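You operate a simulated robot arm through the tools that you are given. There is no shell and no other tool.

Carry out the task below with a simulated robot arm. There is one attempt and no reset: what you move stays moved.

JOB
Swap the motor marked WORN for the test card's size; lock the ring.
Fine: it sits in the motor fixture; stand it upright in the grey tray. Set down upright: motor.

It is judged by the outcome, as a careful person would: the job done as asked, and still so three seconds after it is handed in. It fails if anything else is knocked over, pushed out of place, dropped, spilled or broken.

ROBOT AND FRAMES
A 7-joint arm with a two-finger parallel gripper, fixed in place. Base frame: the origin is on the floor under the middle of its stand, x ahead of it, y to its left, z up; the work surface is at about z = 0.78. Lengths are in m, angles in degrees, forces in N, time in s.
It reaches about 1.372 m from its shoulder. Its first joint turns from -149.0 to 149.0 degrees. Payload 3.43 kg.
Tool frame: the origin (TCP) lies between the finger pads and is the grasp point; the fingertips stand 0.03 m ahead of it; z points along the fingers, y is the line along which they close. Largest opening 0.094 m; finger width 0.028, thickness 0.01; the body of the gripper, 0.05 by 0.096 m, starts 0.055 m behind the TCP.
Orientation is told as [roll, pitch, yaw] about the base's x, y, z axes, in that order, counted from this pose: with the fingers straight down and closing along the base's y, the tool's x points along the base's -x, its y along +y and its z along -z.

CONTROLS
- The arm moves only by the tool drive_tool. Its argument "steps" is one flat list of numbers, 7 for each row, row after row: the turn, a rotation vector about the tool's x, y, z in degrees, then the shift along the tool's x, y, z in cm, then the gripper command, from -1 (fully open) to 1 (shut), values between in proportion. In form: [wx, wy, wz, x, y, z, grip, wx, wy, wz, x, y, z, grip, ...]. A call has 1 to 20 rows; each row shifts and turns the commanded pose from where the row before left it, along the tool's axes as they then stand. Rows are played at 5 a second. More than 0.05 m and 8.6 degrees between two rows, or a gripper value outside its range, and nothing of the call is played. A pose out of reach is approached as far as the arm can. The call stops where the force on the tool passes 90 N (or 10 N more than at its start, if that is more) or the arm is blocked; 0.2 s more then pass. The fingers move at their own pace (about 0.045 m/s each) and stop on an object; they squeeze with about 29 N. The grip force told is the motor's: it shows also when the fingers shut on nothing. Time passes only in rows, and 0.2 s behind the last, so rows that do not move let the fingers close. The reply holds the time, the measured pose of the TCP, the force on the tool along the base axes, the opening and the grip force, in the units named above and with some noise, with the torque about the TCP (base axes, N m) and any sound that the robot's microphone picked up.
- Cameras (640 x 400 px; columns grow to the right, rows downward): "scene" is fixed at [0.2203, 0.501, 1.3362]; the picture's right is [-0.40, -0.92, 0.00], its down [-0.44, 0.19, -0.88] and it looks along [0.80, -0.35, -0.48] (base axes); focal length 308 px, centre (320, 200). "wrist" rides on the gripper at [0.076, 0.014, -0.102] in the tool frame; the picture's right is [-0.18, 0.98, 0.00], its down [-0.75, -0.14, -0.64] and it looks along [-0.63, -0.12, 0.77] (tool axes); focal length 243 px, centre (320, 200). There is no depth. A picture from a camera that has moved, and an enlarged one, comes with that camera's place and axes in the base frame and with its lens.
- grab_frame(camera): a new picture of that camera. The clock stands still meanwhile.
- close_up(camera, box): a new picture of the part [left, top, right, bottom] of that camera's present view, enlarged. The clock stands still meanwhile.
- close_job(): hands the job in; it is judged then, once.

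Places have to be worked out from the pictures, the camera data and where the tool is seen. Open the gripper and draw the arm clear of the work before you hand the job in, unless the task says otherwise.

The tools are called after ">>>" as name(argument=value, ...) on one line, values as JSON. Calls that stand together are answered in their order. drive_tool: Moves the arm, as the interface text tells. Its arguments: {"type":"object","properties":{"steps":{"type":"array","items":{"type":"number"}}},"required":["steps"]} The other tools are called the same way: grab_frame (camera) takes a picture; close_up (camera, box) takes an enlarged picture of a part of a camera's view; close_job () hands the job in.

At the start:

```text
t: 0.0
tcp_pos: [0.822, -0.0351, 1.1198]
tcp_rot: [0.0, 0.0, 0.0]
contact_force: [0.1, 0.3, 0.1]
wrist_torque: [-0.02, -0.03, -0.05]
gripper_width: 0.0942
gripper_force: 0.0
```

scene: 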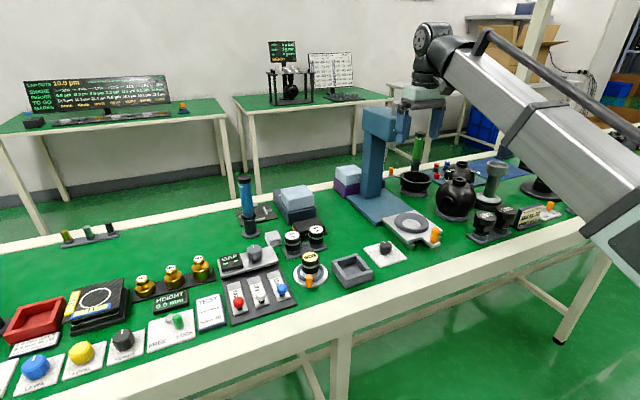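
wrist: 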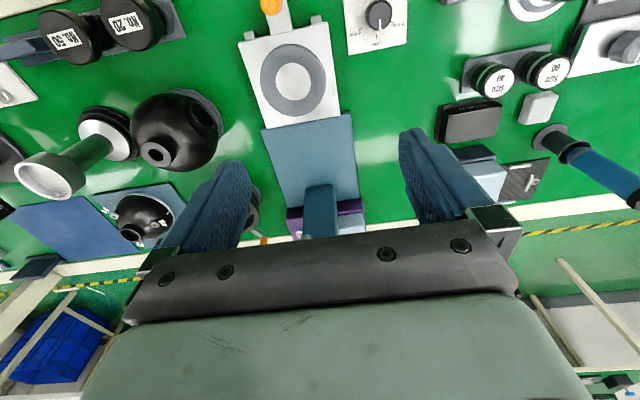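

I start by looking closely at the scene: the test card, the motors and the grey tray.

>>> close_up(camera="scene", box=[200, 200, 440, 350])

>>> close_up(camera="scene", box=[0, 240, 240, 390])

>>> close_up(camera="scene", box=[380, 130, 600, 267])

```text
2.67 times, centred on (320, 275) of scene
camera zoom: at [0.2203, 0.501, 1.3362], right [-0.4, -0.92, 0.0], down [-0.44, 0.19, -0.88], along [0.8, -0.35, -0.48], focal length 821 px, centre (320, 0)
```

zoom: 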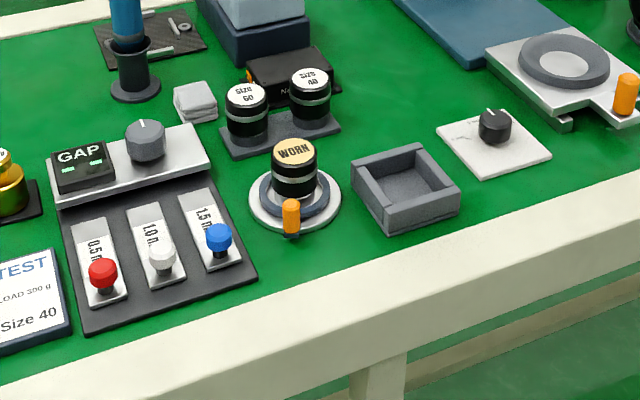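

```text
2.67 times, centred on (120, 315) of scene
camera zoom: at [0.2203, 0.501, 1.3362], right [-0.4, -0.92, 0.0], down [-0.44, 0.19, -0.88], along [0.8, -0.35, -0.48], focal length 821 px, centre (853, -107)
```

zoom: 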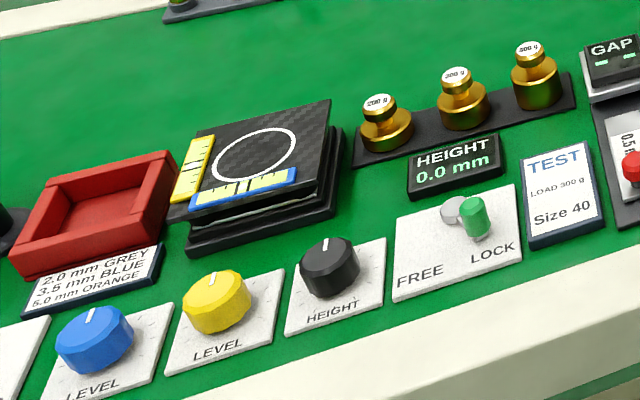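

```text
2.91 times, centred on (490, 198) of scene
camera zoom: at [0.2203, 0.501, 1.3362], right [-0.4, -0.92, 0.0], down [-0.44, 0.19, -0.88], along [0.8, -0.35, -0.48], focal length 896 px, centre (-174, 204)
```

zoom: 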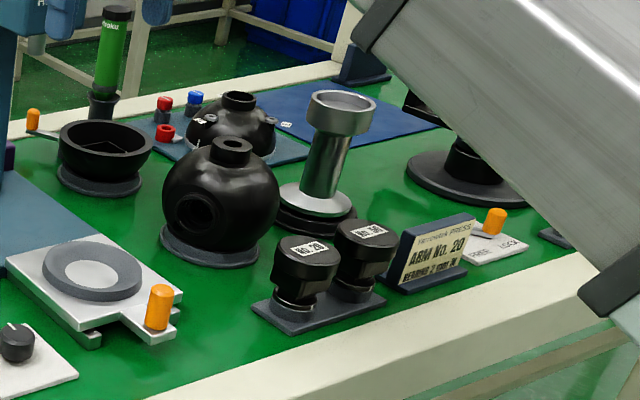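

The test card says Size 40; WORN sits in a round fixture with a ring and an orange handle. I zoom in on the fixture and the wrist view for details.

>>> close_up(camera="scene", box=[270, 215, 350, 300])

>>> close_up(camera="wrist", box=[430, 0, 640, 131])

>>> close_up(camera="scene", box=[320, 235, 420, 300])

```text
4.71 times, centred on (310, 258) of scene
camera zoom: at [0.2203, 0.501, 1.3362], right [-0.4, -0.92, 0.0], down [-0.44, 0.19, -0.88], along [0.8, -0.35, -0.48], focal length 1449 px, centre (367, -71)
```

zoom: 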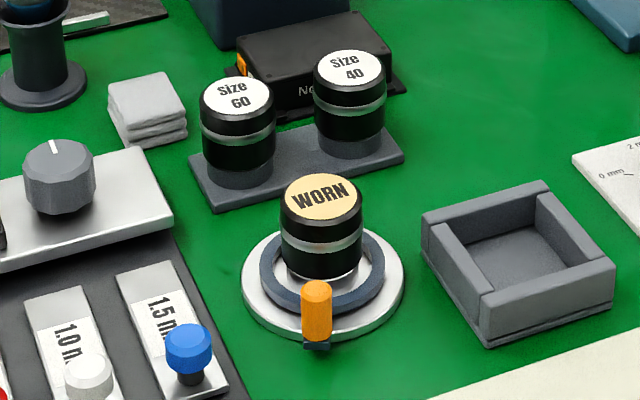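

```text
3.05 times, centred on (535, 66) of wrist
camera zoom: at [0.7464, -0.0201, 1.2214], right [0.18, 0.98, 0.0], down [0.75, -0.14, 0.64], along [0.63, -0.12, -0.77], focal length 739 px, centre (-335, 610)
```

zoom: 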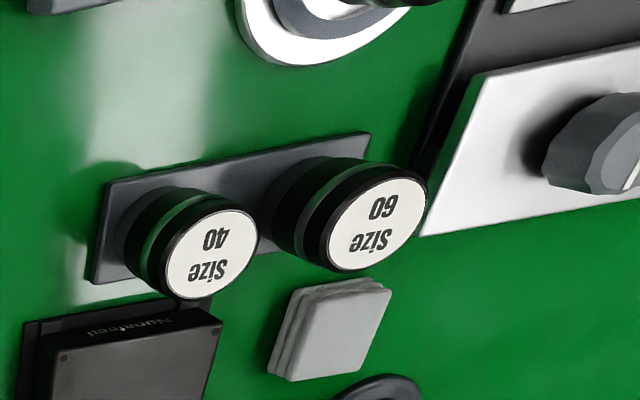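

```text
6.15 times, centred on (370, 268) of scene
camera zoom: at [0.2203, 0.501, 1.3362], right [-0.4, -0.92, 0.0], down [-0.44, 0.19, -0.88], along [0.8, -0.35, -0.48], focal length 1895 px, centre (12, -215)
```

zoom: 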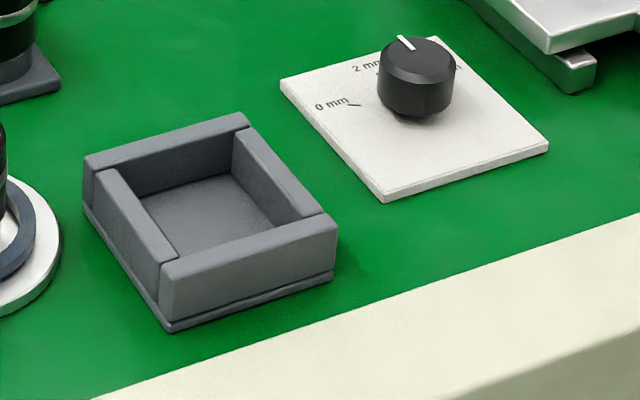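

Size 40 stands at about (0.88, 0.225), WORN in the fixture at about (0.778, 0.284), and the grey tray at about (0.748, 0.182). I move the arm high over the fixture to inspect the ring with the wrist camera.

>>> drive_tool(steps=[0, 0, 0, 0.5, 4, 0.5, -1, 0, 0, 0, 0.5, 4, 0.5, -1, 0, 0, 0, 0.5, 4, 0.5, -1, 0, 0, 0, 0.5, 4, 0.5, -1, 0, 0, 0, 0.5, 4, 0.5, -1, 0, 0, 0, 0.5, 4, 0.5, -1, 0, 0, 0, 0, 4, 1, -1, 0, 0, 0, 0, 3, 1, -1])

>>> grab_frame(camera="wrist")

>>> grab_frame(camera="scene")

```text
t: 1.8
tcp_pos: [0.7947, 0.2758, 1.0688]
tcp_rot: [0.0, -0.1, 0.0]
contact_force: [0.6, -0.7, 0.2]
wrist_torque: [0.0, 0.01, 0.02]
gripper_width: 0.094
gripper_force: 0.0
```

```text
taken
camera wrist: at [0.7172, 0.2899, 1.1708], right [0.18, 0.98, 0.0], down [0.75, -0.14, 0.64], along [0.63, -0.12, -0.77], focal length 243 px, centre (320, 200)
```

wrist: 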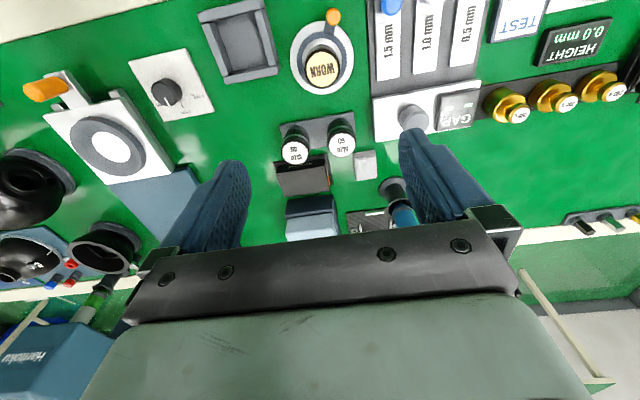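

```text
taken
```

scene: 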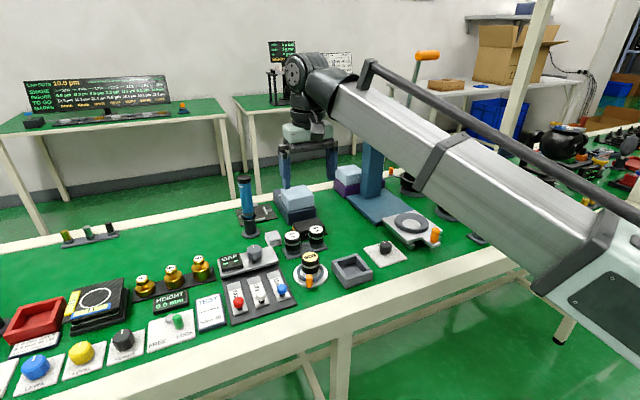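

>>> close_up(camera="wrist", box=[270, 0, 390, 100])

>>> close_up(camera="wrist", box=[180, 0, 300, 100])

>>> close_up(camera="wrist", box=[250, 90, 390, 190])

```text
4.00 times, centred on (330, 50) of wrist
camera zoom: at [0.7172, 0.2899, 1.1708], right [0.18, 0.98, 0.0], down [0.75, -0.14, 0.64], along [0.63, -0.12, -0.77], focal length 970 px, centre (280, 800)
```

zoom: 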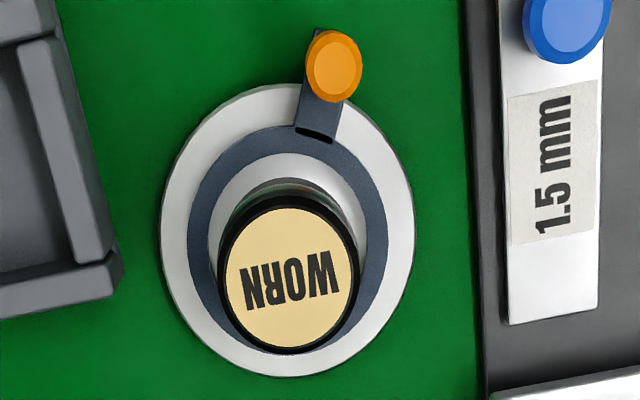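

```text
4.00 times, centred on (240, 50) of wrist
camera zoom: at [0.7172, 0.2899, 1.1708], right [0.18, 0.98, 0.0], down [0.75, -0.14, 0.64], along [0.63, -0.12, -0.77], focal length 970 px, centre (640, 800)
```

zoom: 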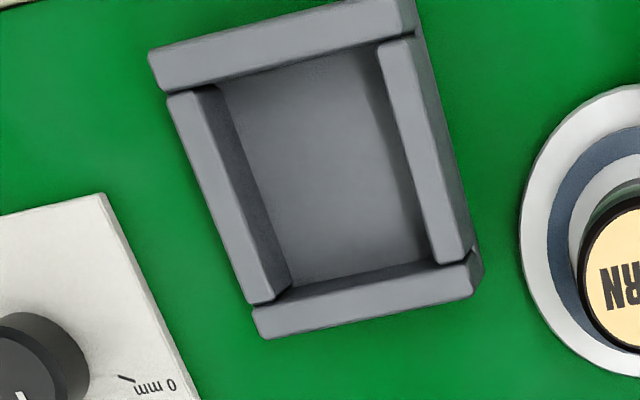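

```text
4.00 times, centred on (320, 140) of wrist
camera zoom: at [0.7172, 0.2899, 1.1708], right [0.18, 0.98, 0.0], down [0.75, -0.14, 0.64], along [0.63, -0.12, -0.77], focal length 970 px, centre (320, 440)
```

zoom: 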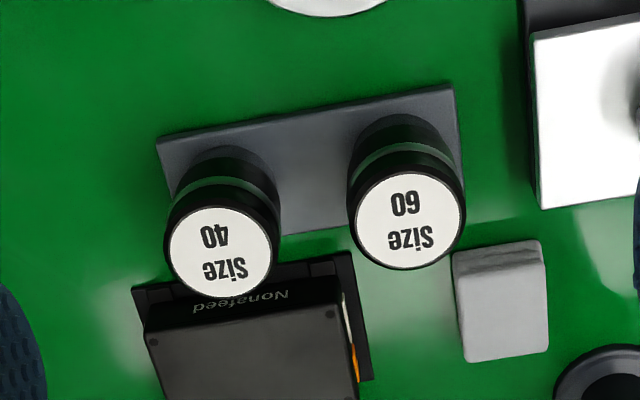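

The fixture's centre works out near (0.780, 0.281) and the ring's orange handle near (0.736, 0.302). I lower over the fixture to look for lugs or lock marks on the ring.

>>> drive_tool(steps=[0, 0, 0, 0.5, 0.2, 3, -1, 0, 0, 0, 0.5, 0.2, 3, -1, 0, 0, 0, 0.5, 0.2, 3, -1, 0, 0, 0, 0.5, 0, 3, -1])

>>> grab_frame(camera="wrist")

>>> close_up(camera="wrist", box=[220, 0, 420, 125])

>>> close_up(camera="scene", box=[285, 245, 335, 295])

```text
t: 2.8
tcp_pos: [0.7726, 0.2802, 0.9485]
tcp_rot: [0.0, 0.1, 0.0]
contact_force: [0.2, -0.1, 1.3]
wrist_torque: [0.0, 0.0, 0.01]
gripper_width: 0.0941
gripper_force: 0.0
```

```text
taken
camera wrist: at [0.6968, 0.2955, 1.0514], right [0.18, 0.98, 0.0], down [0.75, -0.14, 0.64], along [0.63, -0.12, -0.77], focal length 243 px, centre (320, 200)
```

wrist: 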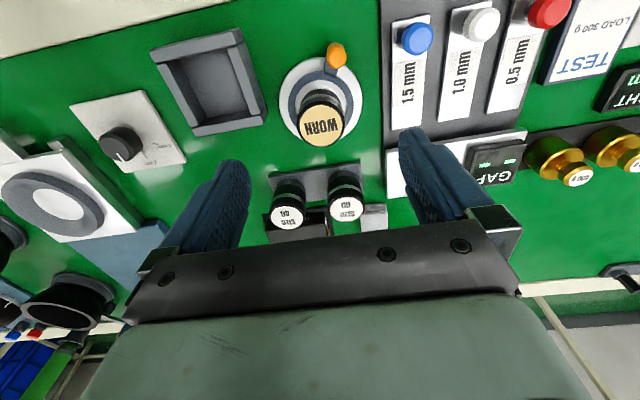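

```text
3.20 times, centred on (320, 62) of wrist
camera zoom: at [0.6968, 0.2955, 1.0514], right [0.18, 0.98, 0.0], down [0.75, -0.14, 0.64], along [0.63, -0.12, -0.77], focal length 776 px, centre (320, 640)
```

zoom: 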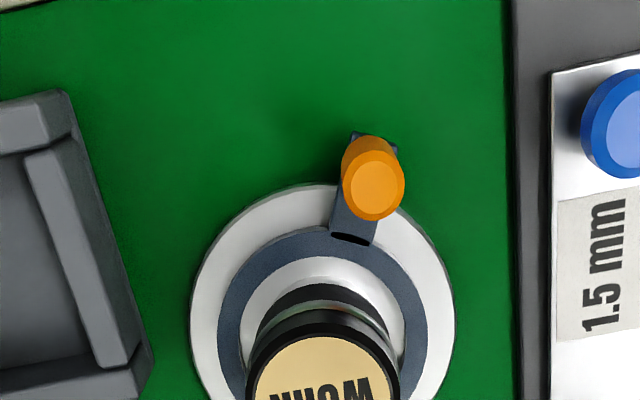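

```text
8.00 times, centred on (310, 270) of scene
camera zoom: at [0.2203, 0.501, 1.3362], right [-0.4, -0.92, 0.0], down [-0.44, 0.19, -0.88], along [0.8, -0.35, -0.48], focal length 2464 px, centre (400, -360)
```

zoom: 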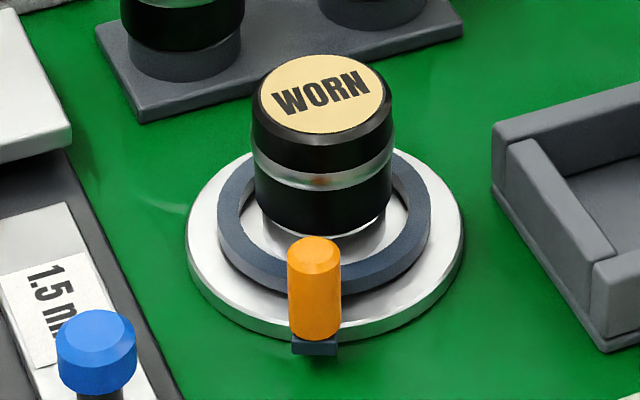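

The ring shows no lock marks, so I will test: grip only the top of the WORN motor (top about z = 0.85) and try a gentle lift to feel whether the ring holds it. First I go down with the fingers part open.

>>> drive_tool(steps=[0, 0, 0, -0.4, 0.0, 2.5, -0.5, 0, 0, 0, -0.4, 0, 2.5, -0.5, 0, 0, 0, 0, 0, 2.5, -0.5, 0, 0, 0, 0, 0, 1.5, -0.5, 0, 0, 0, 0, 0, 0, -0.5])

>>> grab_frame(camera="wrist")

>>> close_up(camera="scene", box=[250, 200, 370, 300])

```text
t: 4.0
tcp_pos: [0.7812, 0.2824, 0.8593]
tcp_rot: [-0.1, 0.0, 0.1]
contact_force: [0.9, -0.5, -0.4]
wrist_torque: [0.02, 0.02, -0.03]
gripper_width: 0.0705
gripper_force: 0.0
```

```text
taken
camera wrist: at [0.7046, 0.2957, 0.9615], right [0.18, 0.98, 0.0], down [0.75, -0.14, 0.64], along [0.63, -0.12, -0.77], focal length 243 px, centre (320, 200)
```

wrist: 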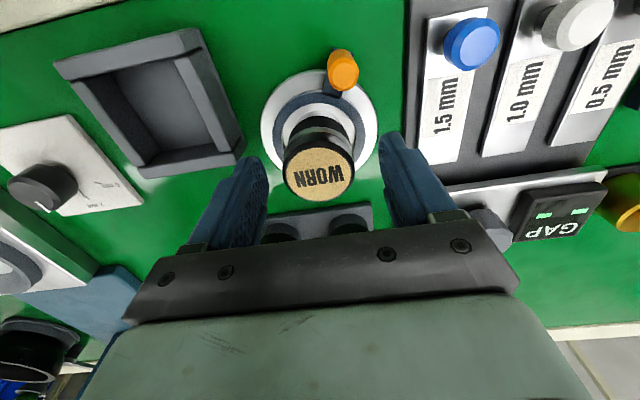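

```text
4.00 times, centred on (310, 250) of scene
camera zoom: at [0.2203, 0.501, 1.3362], right [-0.4, -0.92, 0.0], down [-0.44, 0.19, -0.88], along [0.8, -0.35, -0.48], focal length 1232 px, centre (360, 0)
```

zoom: 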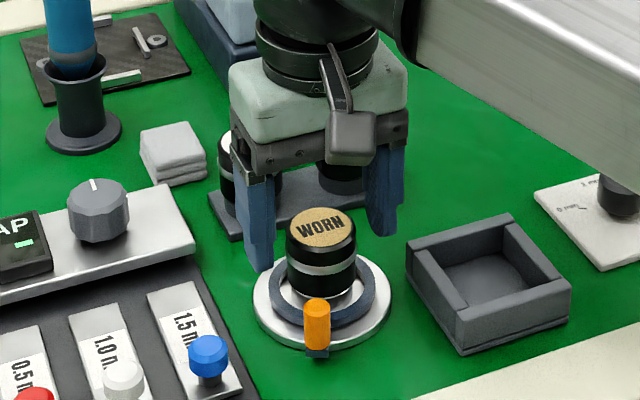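

The fingers straddle the motor well centred, with tips at about z = 0.829. I go down 3 mm more and close.

>>> drive_tool(steps=[0, 0, 0, 0, 0, 0.3, -0.5, 0, 0, 0, 0, 0, 0, 1, 0, 0, 0, 0, 0, 0, 1, 0, 0, 0, 0, 0, 0, 1, 0, 0, 0, 0, 0, 0, 1, 0, 0, 0, 0, 0, 0, 1])

>>> grab_frame(camera="wrist")

```text
t: 5.4
tcp_pos: [0.7803, 0.2797, 0.8571]
tcp_rot: [-0.1, 0.0, -0.1]
contact_force: [-0.1, -17.2, -0.2]
wrist_torque: [-0.29, -0.07, -0.08]
gripper_width: 0.043
gripper_force: 28.6
```

```text
taken
camera wrist: at [0.7046, 0.2944, 0.9587], right [0.18, 0.98, 0.0], down [0.75, -0.14, 0.64], along [0.63, -0.12, -0.77], focal length 243 px, centre (320, 200)
```

wrist: 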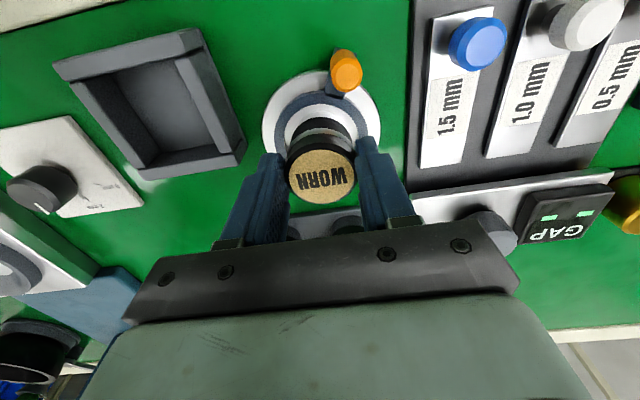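

The motor is gripped (0.043 m) but a −17 N side force says the true centre lies slightly to −y. I shift about 1.5 mm that way to relieve it and read again.

>>> drive_tool(steps=[0, 0, 0, 0, -0.15, 0, 1, 0, 0, 0, 0, 0, 0, 1])

```text
t: 6.0
tcp_pos: [0.781, 0.2799, 0.8571]
tcp_rot: [0.0, 0.0, 0.0]
contact_force: [0.8, -10.1, -0.8]
wrist_torque: [-0.61, -0.04, -0.15]
gripper_width: 0.0431
gripper_force: 28.9
```

>>> drive_tool(steps=[0, 0, 0, 0, -0.15, 0, 1, 0, 0, 0, 0, 0, 0, 1])

```text
t: 6.6
tcp_pos: [0.781, 0.2808, 0.8576]
tcp_rot: [0.1, 0.0, 0.1]
contact_force: [1.5, 2.6, 1.8]
wrist_torque: [-0.18, 0.11, -0.07]
gripper_width: 0.043
gripper_force: 29.1
```

The side force is relieved. Now a gentle lift test of a few millimetres.

>>> drive_tool(steps=[0, 0, 0, 0, 0, -0.2, 1, 0, 0, 0, 0, 0, -0.2, 1, 0, 0, 0, 0, 0, 0, 1])

>>> close_up(camera="scene", box=[270, 225, 350, 291])

```text
t: 7.4
tcp_pos: [0.7796, 0.2809, 0.8588]
tcp_rot: [0.1, 0.1, 0.1]
contact_force: [-0.4, 12.4, -17.6]
wrist_torque: [0.06, 0.11, 0.07]
gripper_width: 0.043
gripper_force: 29.1
```

```text
6.06 times, centred on (310, 258) of scene
camera zoom: at [0.2203, 0.501, 1.3362], right [-0.4, -0.92, 0.0], down [-0.44, 0.19, -0.88], along [0.8, -0.35, -0.48], focal length 1867 px, centre (381, -152)
```

zoom: 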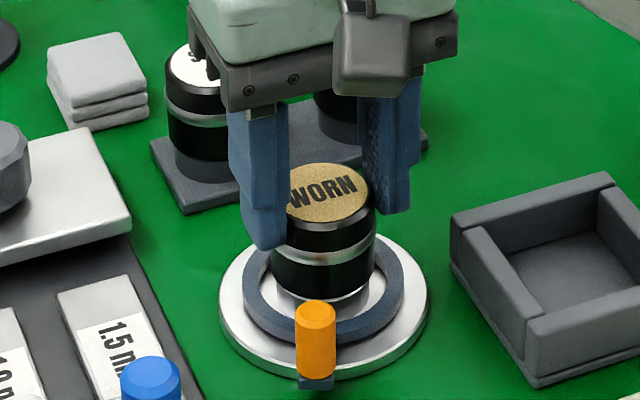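

The lift met about −18 N with hardly any movement, so the ring is locked now. I lower back, release the motor, and rise so that I can work the ring's handle first.

>>> drive_tool(steps=[0, 0, 0, 0, 0, 0.2, 1, 0, 0, 0, 0, 0, 0.2, 1, 0, 0, 0, 0, 0, 0, 0, 0, 0, 0, 0, 0, 0, -0.5, 0, 0, 0, 0, 0, 0, -0.5, 0, 0, 0, 0, 0, -2, -0.5, 0, 0, 0, 0, 0, -3, -0.5, 0, 0, 0, 0, 0, -3, -0.5])

>>> close_up(camera="wrist", box=[240, 20, 400, 140])

```text
t: 9.2
tcp_pos: [0.7804, 0.2779, 0.9359]
tcp_rot: [0.0, 0.0, 0.1]
contact_force: [-0.4, -0.8, 0.8]
wrist_torque: [0.02, 0.02, -0.02]
gripper_width: 0.0704
gripper_force: 0.0
```

```text
3.33 times, centred on (320, 80) of wrist
camera zoom: at [0.7037, 0.2928, 1.0382], right [0.18, 0.98, 0.0], down [0.75, -0.14, 0.64], along [0.63, -0.12, -0.77], focal length 809 px, centre (320, 600)
```

zoom: 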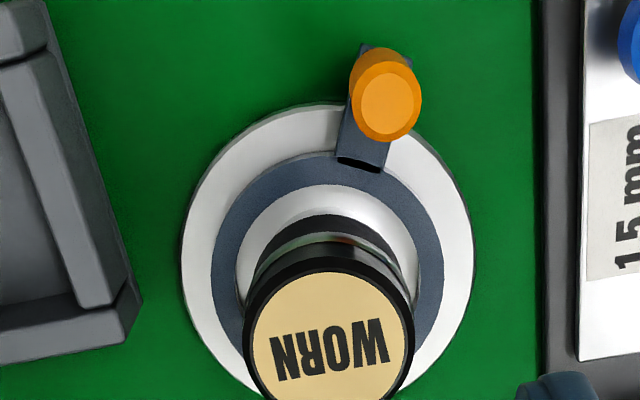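

The peg handle is at about (0.736, 0.302), top near z = 0.826. I move above it, turn the tool so the fingers close tangentially to the ring, and come down short of it to check.

>>> drive_tool(steps=[0, 0, 0, 2.2, 1.2, 0, -0.1, 0, 0, 0, 2.16, 1.25, 0, -0.1, 0, 0, 8.5, 0, 0, 0, -0.1, 0, 0, 8.5, 0, 0, 0, -0.1, 0, 0, 8.5, 0, 0, 0, -0.1, 0, 0, 0, 0, 0, 3, -0.1, 0, 0, 0, 0, 0, 3, -0.1, 0, 0, 0, 0, 0, 0, -0.1])

>>> grab_frame(camera="wrist")

>>> close_up(camera="scene", box=[250, 200, 370, 300])

```text
t: 11.0
tcp_pos: [0.7364, 0.3037, 0.8753]
tcp_rot: [0.0, -0.1, -25.5]
contact_force: [-0.7, 0.1, 0.1]
wrist_torque: [0.0, -0.01, 0.01]
gripper_width: 0.0517
gripper_force: 0.0
```

```text
taken
camera wrist: at [0.6743, 0.3485, 0.9775], right [0.59, 0.81, 0.0], down [0.62, -0.45, 0.64], along [0.52, -0.38, -0.77], focal length 243 px, centre (320, 200)
```

wrist: 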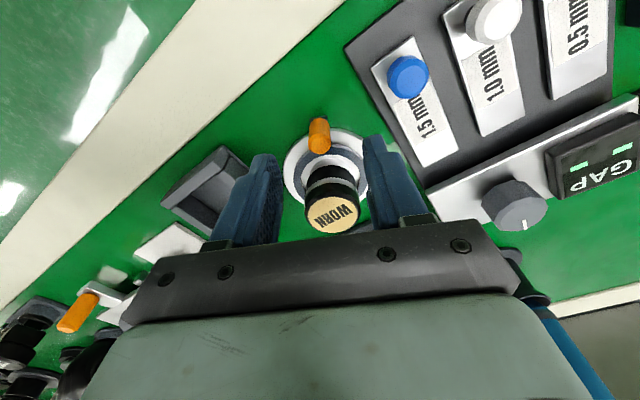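

```text
4.00 times, centred on (310, 250) of scene
camera zoom: at [0.2203, 0.501, 1.3362], right [-0.4, -0.92, 0.0], down [-0.44, 0.19, -0.88], along [0.8, -0.35, -0.48], focal length 1232 px, centre (360, 0)
```

zoom: 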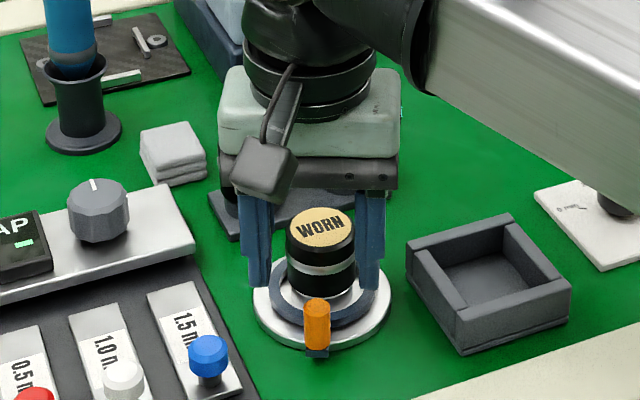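

>>> close_up(camera="wrist", box=[260, 90, 380, 190])

```text
4.00 times, centred on (320, 140) of wrist
camera zoom: at [0.6743, 0.3485, 0.9775], right [0.59, 0.81, 0.0], down [0.62, -0.45, 0.64], along [0.52, -0.38, -0.77], focal length 970 px, centre (320, 440)
```

zoom: 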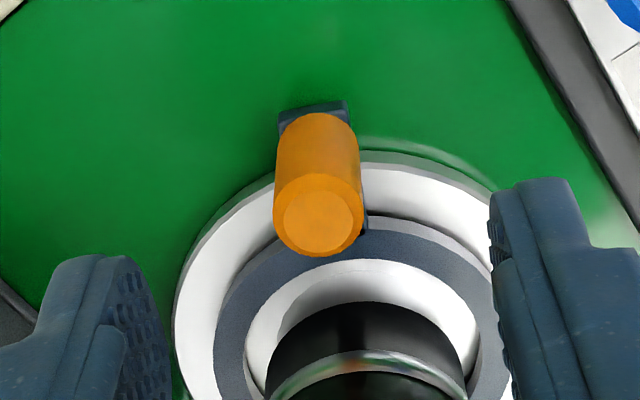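

The peg sits centred between the fingers. I go down to fingertips near z = 0.80 and close on the peg.

>>> drive_tool(steps=[0, 0, 0, -0.1, 0, 2.5, -0.1, 0, 0, 0, 0, 0, 2, -0.1, 0, 0, 0, 0, 0, 0, 0.3, 0, 0, 0, 0, 0, 0, 1, 0, 0, 0, 0, 0, 0, 1, 0, 0, 0, 0, 0, 0, 1, 0, 0, 0, 0, 0, 0, 1])

>>> grab_frame(camera="wrist")

```text
t: 12.6
tcp_pos: [0.7386, 0.3023, 0.8307]
tcp_rot: [0.0, -0.1, -25.5]
contact_force: [-4.4, -7.4, -5.5]
wrist_torque: [0.88, -0.55, -0.1]
gripper_width: 0.0145
gripper_force: 45.5
```

```text
taken
camera wrist: at [0.6755, 0.3477, 0.9329], right [0.59, 0.81, 0.0], down [0.62, -0.45, 0.64], along [0.52, -0.38, -0.77], focal length 243 px, centre (320, 200)
```

wrist: 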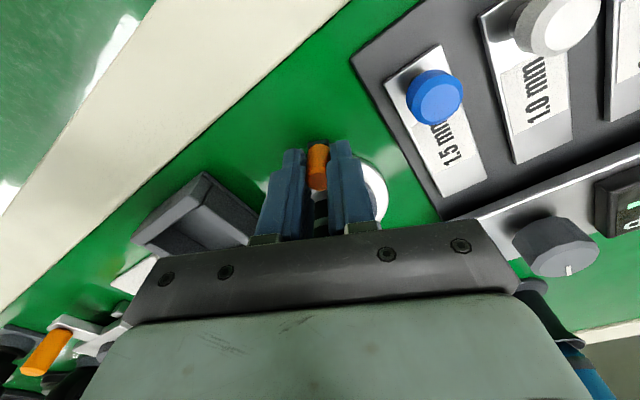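

Gripped the peg. I test a small counter-clockwise turn (about 6°) and read the force.

>>> drive_tool(steps=[0, 0, -3, 0, 0, 0, 1, 0, 0, 0, 0, -0.5, 0, 1, 0, 0, 0, 0, 0, 0, 1])

```text
t: 13.4
tcp_pos: [0.7377, 0.2987, 0.8311]
tcp_rot: [-0.1, 0.0, -22.5]
contact_force: [0.0, 5.5, -2.6]
wrist_torque: [-0.39, 0.12, 0.23]
gripper_width: 0.0151
gripper_force: 44.9
```

>>> drive_tool(steps=[0, 0, -6, 0, 0, 0, 1, 0, 0, 0, 0, -0.5, 0, 1, 0, 0, 0, 0, 0, 0, 1])

>>> close_up(camera="scene", box=[250, 220, 370, 300])

```text
t: 14.2
tcp_pos: [0.7355, 0.2932, 0.8309]
tcp_rot: [0.0, 0.0, -16.5]
contact_force: [-0.5, 4.5, -2.2]
wrist_torque: [-0.47, 0.0, 0.23]
gripper_width: 0.0153
gripper_force: 45.0
```

```text
5.00 times, centred on (310, 260) of scene
camera zoom: at [0.2203, 0.501, 1.3362], right [-0.4, -0.92, 0.0], down [-0.44, 0.19, -0.88], along [0.8, -0.35, -0.48], focal length 1540 px, centre (370, -100)
```

zoom: 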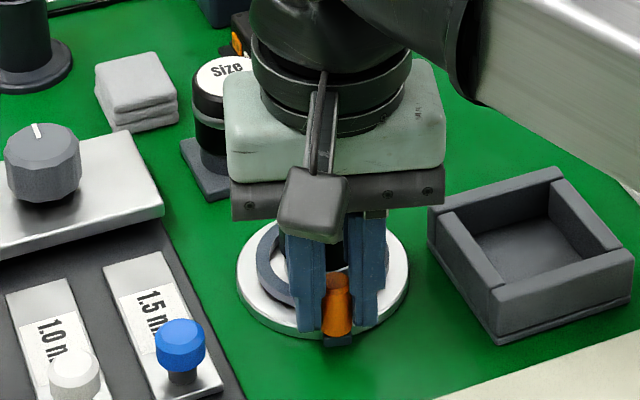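

The ring turns smoothly counter-clockwise with about 5 N of friction. I continue along the arc in small steps.

>>> drive_tool(steps=[0, 0, -6, 0, 0, 0, 1, 0, 0, 0, 0, -0.5, 0, 1, 0, 0, -6, 0, 0, 0, 1, 0, 0, 0, 0, -0.5, 0, 1, 0, 0, 0, 0, 0, 0, 1])

```text
t: 15.4
tcp_pos: [0.7324, 0.2836, 0.8319]
tcp_rot: [0.0, 0.0, -4.5]
contact_force: [-0.8, 5.8, -0.5]
wrist_torque: [-0.42, -0.04, 0.21]
gripper_width: 0.0154
gripper_force: 44.8
```

>>> drive_tool(steps=[0, 0, -6, 0, 0, 0, 1, 0, 0, 0, 0, -0.5, 0, 1, 0, 0, -6, 0, 0, 0, 1, 0, 0, 0, 0, -0.5, 0, 1, 0, 0, 0, 0, 0, 0, 1])

```text
t: 16.6
tcp_pos: [0.7343, 0.2741, 0.8314]
tcp_rot: [0.0, 0.0, 7.5]
contact_force: [-2.4, 4.5, -1.0]
wrist_torque: [-0.39, -0.14, 0.24]
gripper_width: 0.0149
gripper_force: 45.2
```

>>> drive_tool(steps=[0, 0, -6, 0, 0, 0, 1, 0, 0, 0, 0, -0.5, 0, 1, 0, 0, -6, 0, 0, 0, 1, 0, 0, 0, 0, -0.5, 0, 1, 0, 0, 0, 0, 0, 0, 1])

>>> close_up(camera="scene", box=[250, 220, 370, 300])

```text
t: 17.8
tcp_pos: [0.7366, 0.2636, 0.8318]
tcp_rot: [0.0, 0.1, 19.6]
contact_force: [-3.6, 4.2, -2.5]
wrist_torque: [-0.29, -0.29, 0.29]
gripper_width: 0.0151
gripper_force: 45.7
```

```text
5.00 times, centred on (310, 260) of scene
camera zoom: at [0.2203, 0.501, 1.3362], right [-0.4, -0.92, 0.0], down [-0.44, 0.19, -0.88], along [0.8, -0.35, -0.48], focal length 1540 px, centre (370, -100)
```

zoom: 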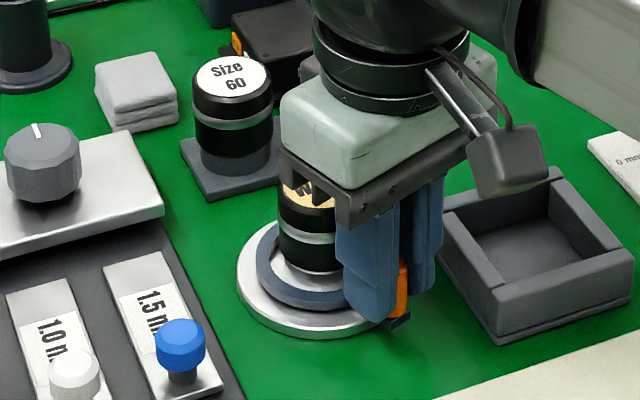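

>>> drive_tool(steps=[0, 0, -6, 0, 0, 0, 1, 0, 0, 0, 0, -0.5, 0, 1, 0, 0, 0, 0, 0, 0, 1])

```text
t: 18.6
tcp_pos: [0.7395, 0.2595, 0.8322]
tcp_rot: [0.1, 0.0, 25.6]
contact_force: [-4.4, 5.0, -1.6]
wrist_torque: [-0.32, -0.26, 0.24]
gripper_width: 0.015
gripper_force: 45.3
```

>>> drive_tool(steps=[0, 0, -6, 0, 0, 0, 1, 0, 0, 0, 0, -0.5, 0, 1, 0, 0, 0, 0, 0, 0, 1])

>>> grab_frame(camera="wrist")

>>> close_up(camera="scene", box=[270, 230, 370, 300])

```text
t: 19.4
tcp_pos: [0.7387, 0.2587, 0.8314]
tcp_rot: [0.4, -0.1, 31.7]
contact_force: [-17.4, 29.5, -4.4]
wrist_torque: [-0.12, 0.07, 0.1]
gripper_width: 0.0155
gripper_force: 45.5
```

```text
taken
camera wrist: at [0.668, 0.2294, 0.9335], right [-0.36, 0.93, 0.01], down [0.72, 0.27, 0.64], along [0.6, 0.23, -0.77], focal length 243 px, centre (320, 200)
```

wrist: 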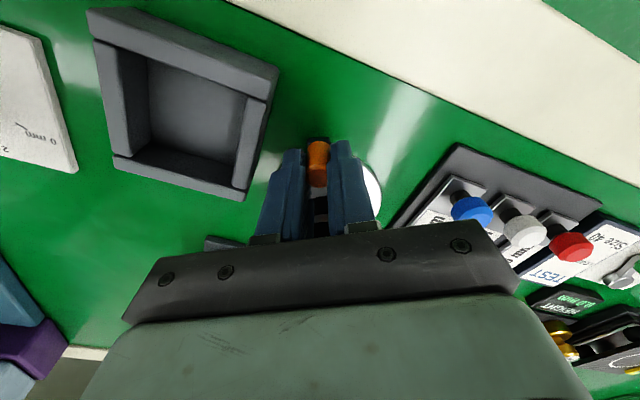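

```text
5.71 times, centred on (320, 265) of scene
camera zoom: at [0.2203, 0.501, 1.3362], right [-0.4, -0.92, 0.0], down [-0.44, 0.19, -0.88], along [0.8, -0.35, -0.48], focal length 1760 px, centre (320, -171)
```

zoom: 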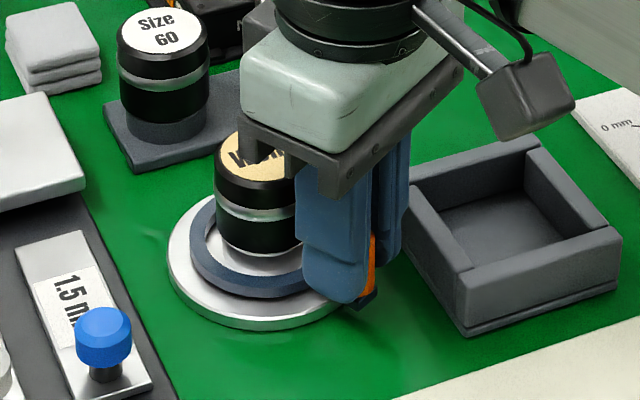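

A firm stop came at about 208° (force rose to 34 N), roughly 54° from the locked position, with clear space to the tray. I ease back to remove the load, open only slightly so as not to touch the tray, and rise.

>>> drive_tool(steps=[0, 0, 0, 0, 0.4, 0, 1, 0, 0, 0, 0, 0, 0, 0.36, 0, 0, 0, 0, 0, 0, 0.36, 0, 0, 0, 0, 0, -2, 0.36, 0, 0, 0, 0, 0, -3, 0.36, 0, 0, 0, 0, 0, -3, 0.36, 0, 0, 8, 0, 0, -2, -0.2, 0, 0, 8, 0, 0, 0, -0.5, 0, 0, 8, 0, 0, 0, -0.5, 0, 0, 7.5, 0, 0, 0, -0.5])

>>> grab_frame(camera="wrist")

>>> close_up(camera="scene", box=[250, 220, 370, 300])

```text
t: 21.6
tcp_pos: [0.7398, 0.2592, 0.9318]
tcp_rot: [0.1, 0.1, -0.1]
contact_force: [0.2, 1.2, -0.3]
wrist_torque: [-0.01, -0.01, -0.03]
gripper_width: 0.0704
gripper_force: 0.1
```

```text
taken
camera wrist: at [0.6632, 0.2732, 1.0334], right [0.19, 0.98, 0.0], down [0.75, -0.14, 0.64], along [0.63, -0.12, -0.77], focal length 243 px, centre (320, 200)
```

wrist: 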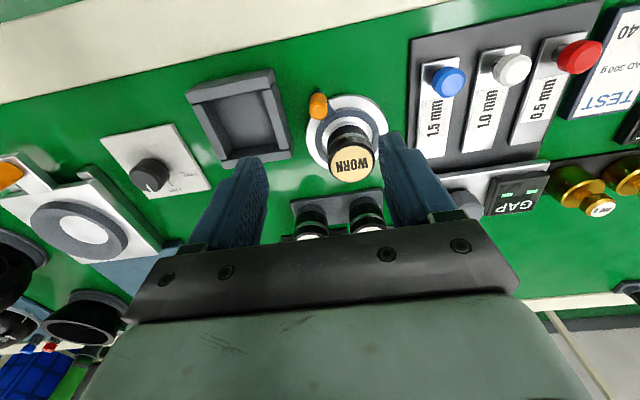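

```text
5.00 times, centred on (310, 260) of scene
camera zoom: at [0.2203, 0.501, 1.3362], right [-0.4, -0.92, 0.0], down [-0.44, 0.19, -0.88], along [0.8, -0.35, -0.48], focal length 1540 px, centre (370, -100)
```

zoom: 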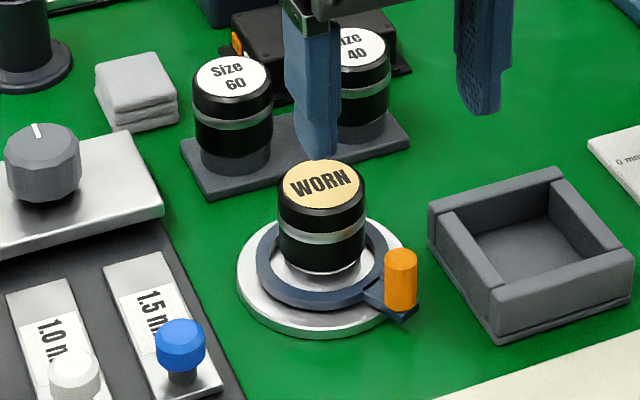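

The ring has turned by roughly 54° and stays. Next I get a better measure of the tray from this view.

>>> close_up(camera="wrist", box=[180, 60, 300, 160])

>>> close_up(camera="wrist", box=[290, 80, 410, 190])

```text
4.00 times, centred on (240, 110) of wrist
camera zoom: at [0.6632, 0.2732, 1.0334], right [0.19, 0.98, 0.0], down [0.75, -0.14, 0.64], along [0.63, -0.12, -0.77], focal length 970 px, centre (640, 560)
```

zoom: 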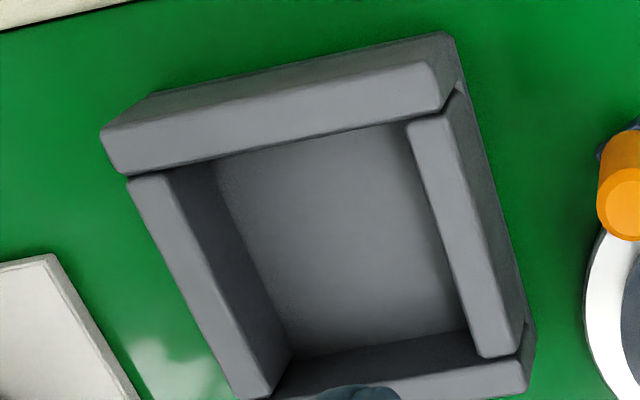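

```text
3.64 times, centred on (350, 135) of wrist
camera zoom: at [0.6632, 0.2732, 1.0334], right [0.19, 0.98, 0.0], down [0.75, -0.14, 0.64], along [0.63, -0.12, -0.77], focal length 882 px, centre (211, 436)
```

zoom: 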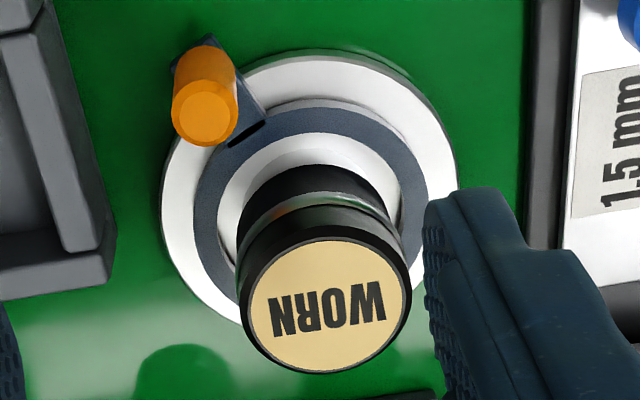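

The tray's centre works out near (0.7425, 0.185), rim about z = 0.815. Now I go back above WORN, descend to the same high grip, and close.

>>> drive_tool(steps=[0, 0, 0, -2.1, 1.0, 0, -0.5, 0, 0, 0, -2.01, 1.0, 0, -0.5, 0, 0, 0, 0, 0, 2.5, -0.5, 0, 0, 0, 0, 0, 2.5, -0.5, 0, 0, 0, 0, 0, 2.45, -0.5, 0, 0, 0, 0, 0, 0, 0.3, 0, 0, 0, 0, 0, 0, 1, 0, 0, 0, 0, 0, 0, 1, 0, 0, 0, 0, 0, 0, 1])

```text
t: 23.6
tcp_pos: [0.78, 0.2781, 0.8573]
tcp_rot: [0.0, 0.1, 0.0]
contact_force: [0.2, -0.3, -0.4]
wrist_torque: [-0.01, -0.01, 0.0]
gripper_width: 0.0428
gripper_force: 28.6
```

Gripped at 0.043 m with no side force. I lift slowly and watch the force.

>>> drive_tool(steps=[0, 0, 0, 0, 0, -0.2, 1, 0, 0, 0, 0, 0, -0.2, 1, 0, 0, 0, 0, 0, 0, 1])

```text
t: 24.4
tcp_pos: [0.7787, 0.279, 0.8604]
tcp_rot: [0.0, 0.0, 0.0]
contact_force: [0.0, -0.6, -1.8]
wrist_torque: [0.0, -0.01, 0.01]
gripper_width: 0.0433
gripper_force: 28.6
```

The motor is free now: only about −1.8 N, its weight. I lift it straight up well clear.

>>> drive_tool(steps=[0, 0, 0, 0, 0, -0.6, 1, 0, 0, 0, 0, 0, -1, 1, 0, 0, 0, 0, 0, -1.5, 1, 0, 0, 0, 0, 0, -2, 1, 0, 0, 0, 0, 0, -2.5, 1, 0, 0, 0, 0, 0, 0, 1])

>>> close_up(camera="scene", box=[250, 180, 380, 300])

>>> grab_frame(camera="wrist")

```text
t: 25.8
tcp_pos: [0.7804, 0.279, 0.9385]
tcp_rot: [0.0, 0.0, 0.0]
contact_force: [-0.1, -0.6, -2.1]
wrist_torque: [0.02, 0.02, 0.0]
gripper_width: 0.0426
gripper_force: 29.1
```

```text
3.33 times, centred on (315, 240) of scene
camera zoom: at [0.2203, 0.501, 1.3362], right [-0.4, -0.92, 0.0], down [-0.44, 0.19, -0.88], along [0.8, -0.35, -0.48], focal length 1027 px, centre (337, 67)
```

zoom: 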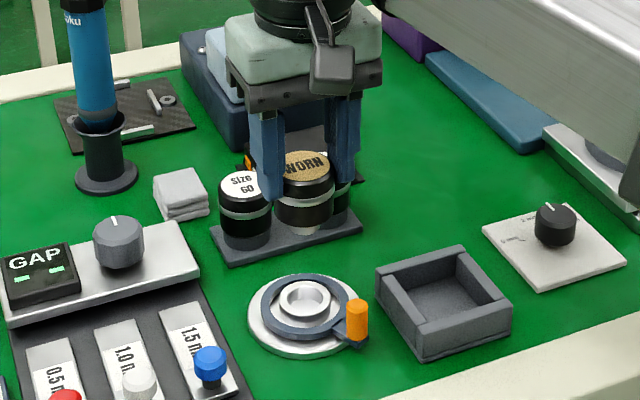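

```text
taken
camera wrist: at [0.7047, 0.2931, 1.0393], right [0.18, 0.98, 0.0], down [0.75, -0.14, 0.64], along [0.63, -0.12, -0.77], focal length 243 px, centre (320, 200)
```

wrist: 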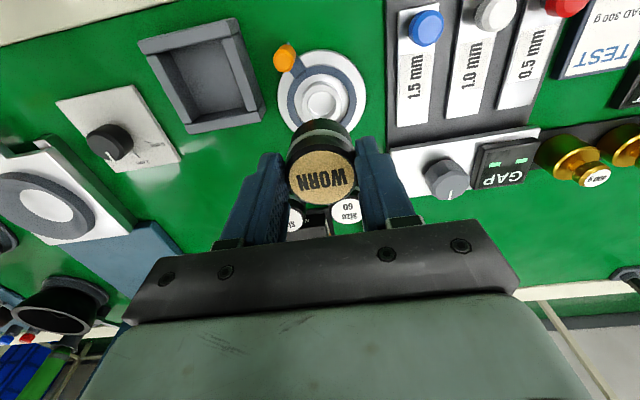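

>>> close_up(camera="scene", box=[285, 210, 335, 255])

>>> close_up(camera="scene", box=[290, 250, 350, 295])

>>> close_up(camera="wrist", box=[270, 40, 370, 120])

```text
8.89 times, centred on (310, 232) of scene
camera zoom: at [0.2203, 0.501, 1.3362], right [-0.4, -0.92, 0.0], down [-0.44, 0.19, -0.88], along [0.8, -0.35, -0.48], focal length 2738 px, centre (409, -89)
```

zoom: 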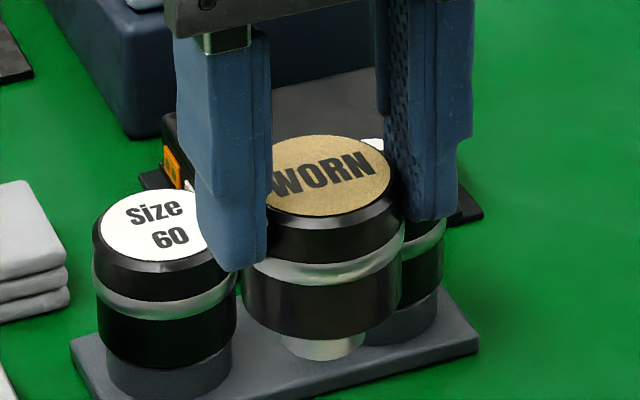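

```text
8.89 times, centred on (320, 272) of scene
camera zoom: at [0.2203, 0.501, 1.3362], right [-0.4, -0.92, 0.0], down [-0.44, 0.19, -0.88], along [0.8, -0.35, -0.48], focal length 2738 px, centre (320, -444)
```

zoom: 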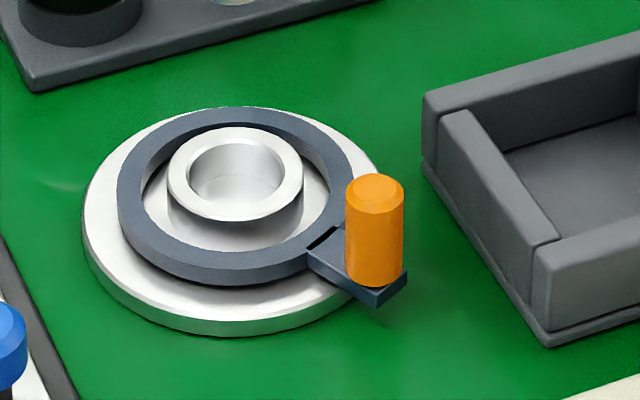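

```text
5.00 times, centred on (320, 80) of wrist
camera zoom: at [0.7047, 0.2931, 1.0393], right [0.18, 0.98, 0.0], down [0.75, -0.14, 0.64], along [0.63, -0.12, -0.77], focal length 1213 px, centre (320, 800)
```

zoom: 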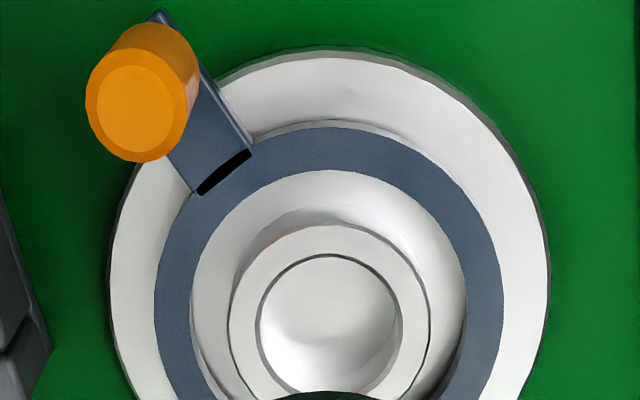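

The motor has a thin stub beneath and a total height of about 52 mm, so standing in the tray its top would be near 0.842 and my fingertips stay just above the rim. I carry it over the tray's centre.

>>> drive_tool(steps=[0, 0, 0, 0.9, -2.3, 0, 1, 0, 0, 0, 0.95, -2.3, 0, 1, 0, 0, 0, 0.95, -2.3, 0, 1, 0, 0, 0, 0.95, -2.37, 0, 1, 0, 0, 0, 0, 0, 0, 1, 0, 0, 0, 0, 0, 2, 1, 0, 0, 0, 0, 0, 2, 1, 0, 0, 0, 0, 0, 0, 1])

>>> grab_frame(camera="wrist")

>>> close_up(camera="scene", box=[300, 210, 400, 300])

```text
t: 27.6
tcp_pos: [0.7431, 0.1854, 0.8977]
tcp_rot: [0.1, 0.0, 0.0]
contact_force: [0.2, 0.6, -2.2]
wrist_torque: [0.0, 0.02, -0.05]
gripper_width: 0.0427
gripper_force: 28.9
```

```text
taken
camera wrist: at [0.6672, 0.1992, 0.9993], right [0.18, 0.98, 0.0], down [0.75, -0.14, 0.64], along [0.63, -0.12, -0.77], focal length 243 px, centre (320, 200)
```

wrist: 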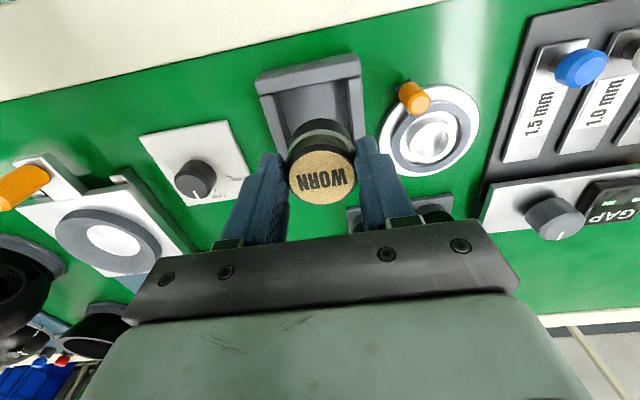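

```text
4.44 times, centred on (350, 255) of scene
camera zoom: at [0.2203, 0.501, 1.3362], right [-0.4, -0.92, 0.0], down [-0.44, 0.19, -0.88], along [0.8, -0.35, -0.48], focal length 1369 px, centre (187, -44)
```

zoom: 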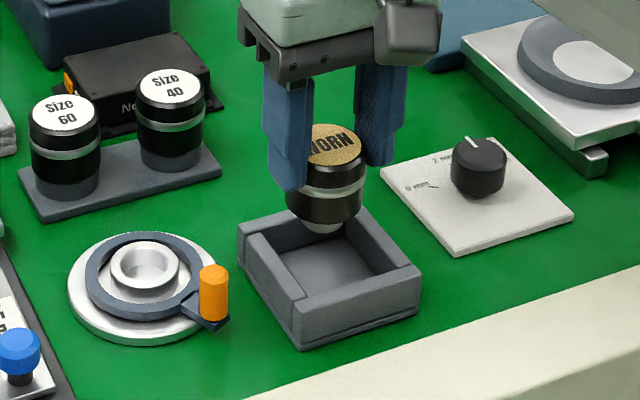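

>>> close_up(camera="wrist", box=[240, 40, 400, 150])

>>> close_up(camera="scene", box=[345, 235, 400, 290])

```text
3.64 times, centred on (320, 95) of wrist
camera zoom: at [0.6672, 0.1992, 0.9993], right [0.18, 0.98, 0.0], down [0.75, -0.14, 0.64], along [0.63, -0.12, -0.77], focal length 882 px, centre (320, 582)
```

zoom: 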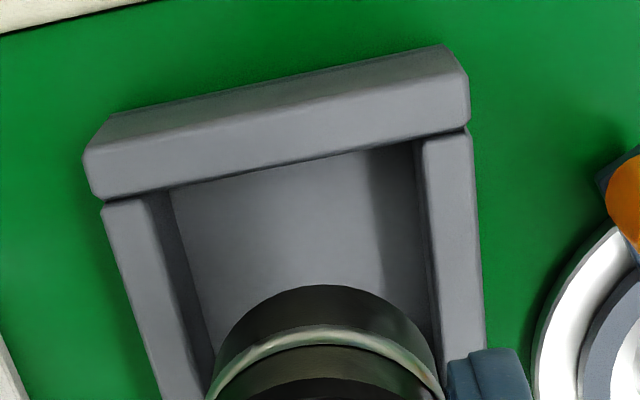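

```text
7.27 times, centred on (372, 262) of scene
camera zoom: at [0.2203, 0.501, 1.3362], right [-0.4, -0.92, 0.0], down [-0.44, 0.19, -0.88], along [0.8, -0.35, -0.48], focal length 2240 px, centre (-62, -254)
```

zoom: 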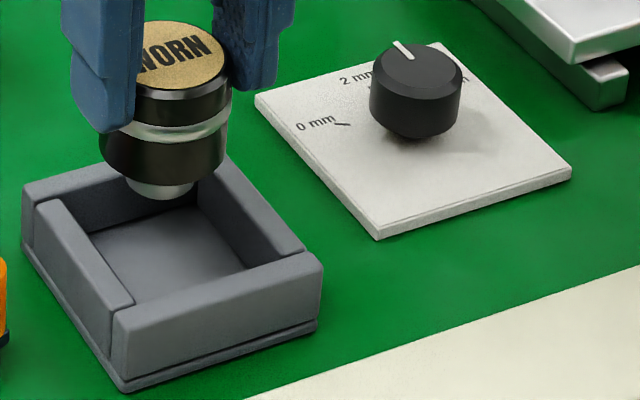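

The motor is over the tray within a millimetre or two. I shift 1 mm in −y and lower until just above the floor.

>>> drive_tool(steps=[0, 0, 0, 0, -0.1, 1.5, 1, 0, 0, 0, 0, 0, 1, 1, 0, 0, 0, 0, 0, 0.8, 1, 0, 0, 0, 0, 0, 0, 1])

>>> close_up(camera="scene", box=[325, 225, 405, 295])

>>> close_up(camera="wrist", box=[240, 60, 400, 200])

```text
t: 28.6
tcp_pos: [0.7432, 0.1855, 0.8642]
tcp_rot: [0.1, -0.1, 0.1]
contact_force: [0.4, 0.0, -1.9]
wrist_torque: [0.01, 0.01, 0.0]
gripper_width: 0.0429
gripper_force: 28.8
```

```text
5.71 times, centred on (365, 260) of scene
camera zoom: at [0.2203, 0.501, 1.3362], right [-0.4, -0.92, 0.0], down [-0.44, 0.19, -0.88], along [0.8, -0.35, -0.48], focal length 1760 px, centre (63, -143)
```

zoom: 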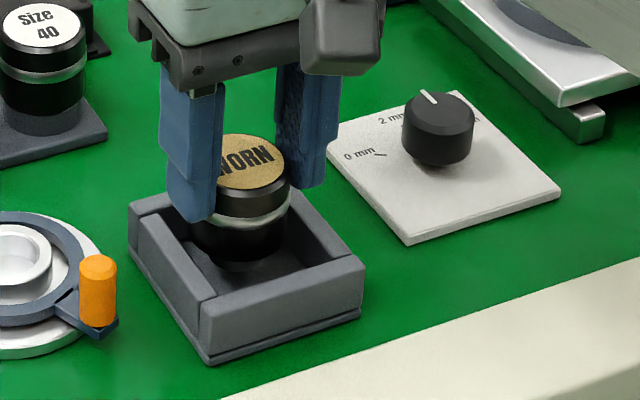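

```text
2.86 times, centred on (320, 130) of wrist
camera zoom: at [0.6671, 0.1985, 0.9661], right [0.18, 0.98, 0.0], down [0.75, -0.14, 0.64], along [0.63, -0.12, -0.77], focal length 693 px, centre (320, 400)
```

zoom: 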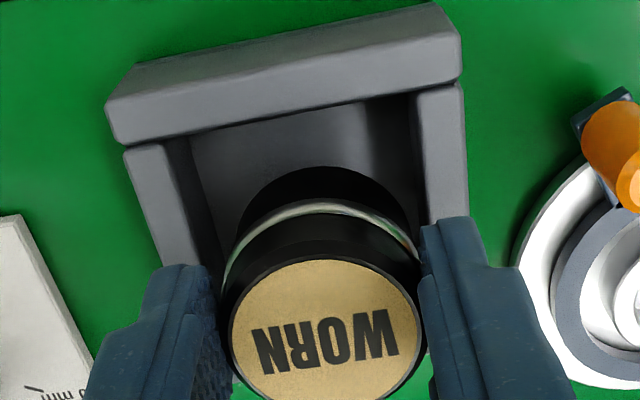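

Centred between the walls with fingertips above the rim. I lower in 2 mm steps and watch for floor contact.

>>> drive_tool(steps=[0, 0, 0, 0, 0, 0.2, 1, 0, 0, 0, 0, 0, 0.2, 1, 0, 0, 0, 0, 0, 0.2, 1, 0, 0, 0, 0, 0, 0, 1])

```text
t: 29.6
tcp_pos: [0.7432, 0.1846, 0.8576]
tcp_rot: [0.0, 0.0, 0.0]
contact_force: [1.0, 0.8, -2.2]
wrist_torque: [0.0, 0.01, 0.03]
gripper_width: 0.0429
gripper_force: 28.8
```

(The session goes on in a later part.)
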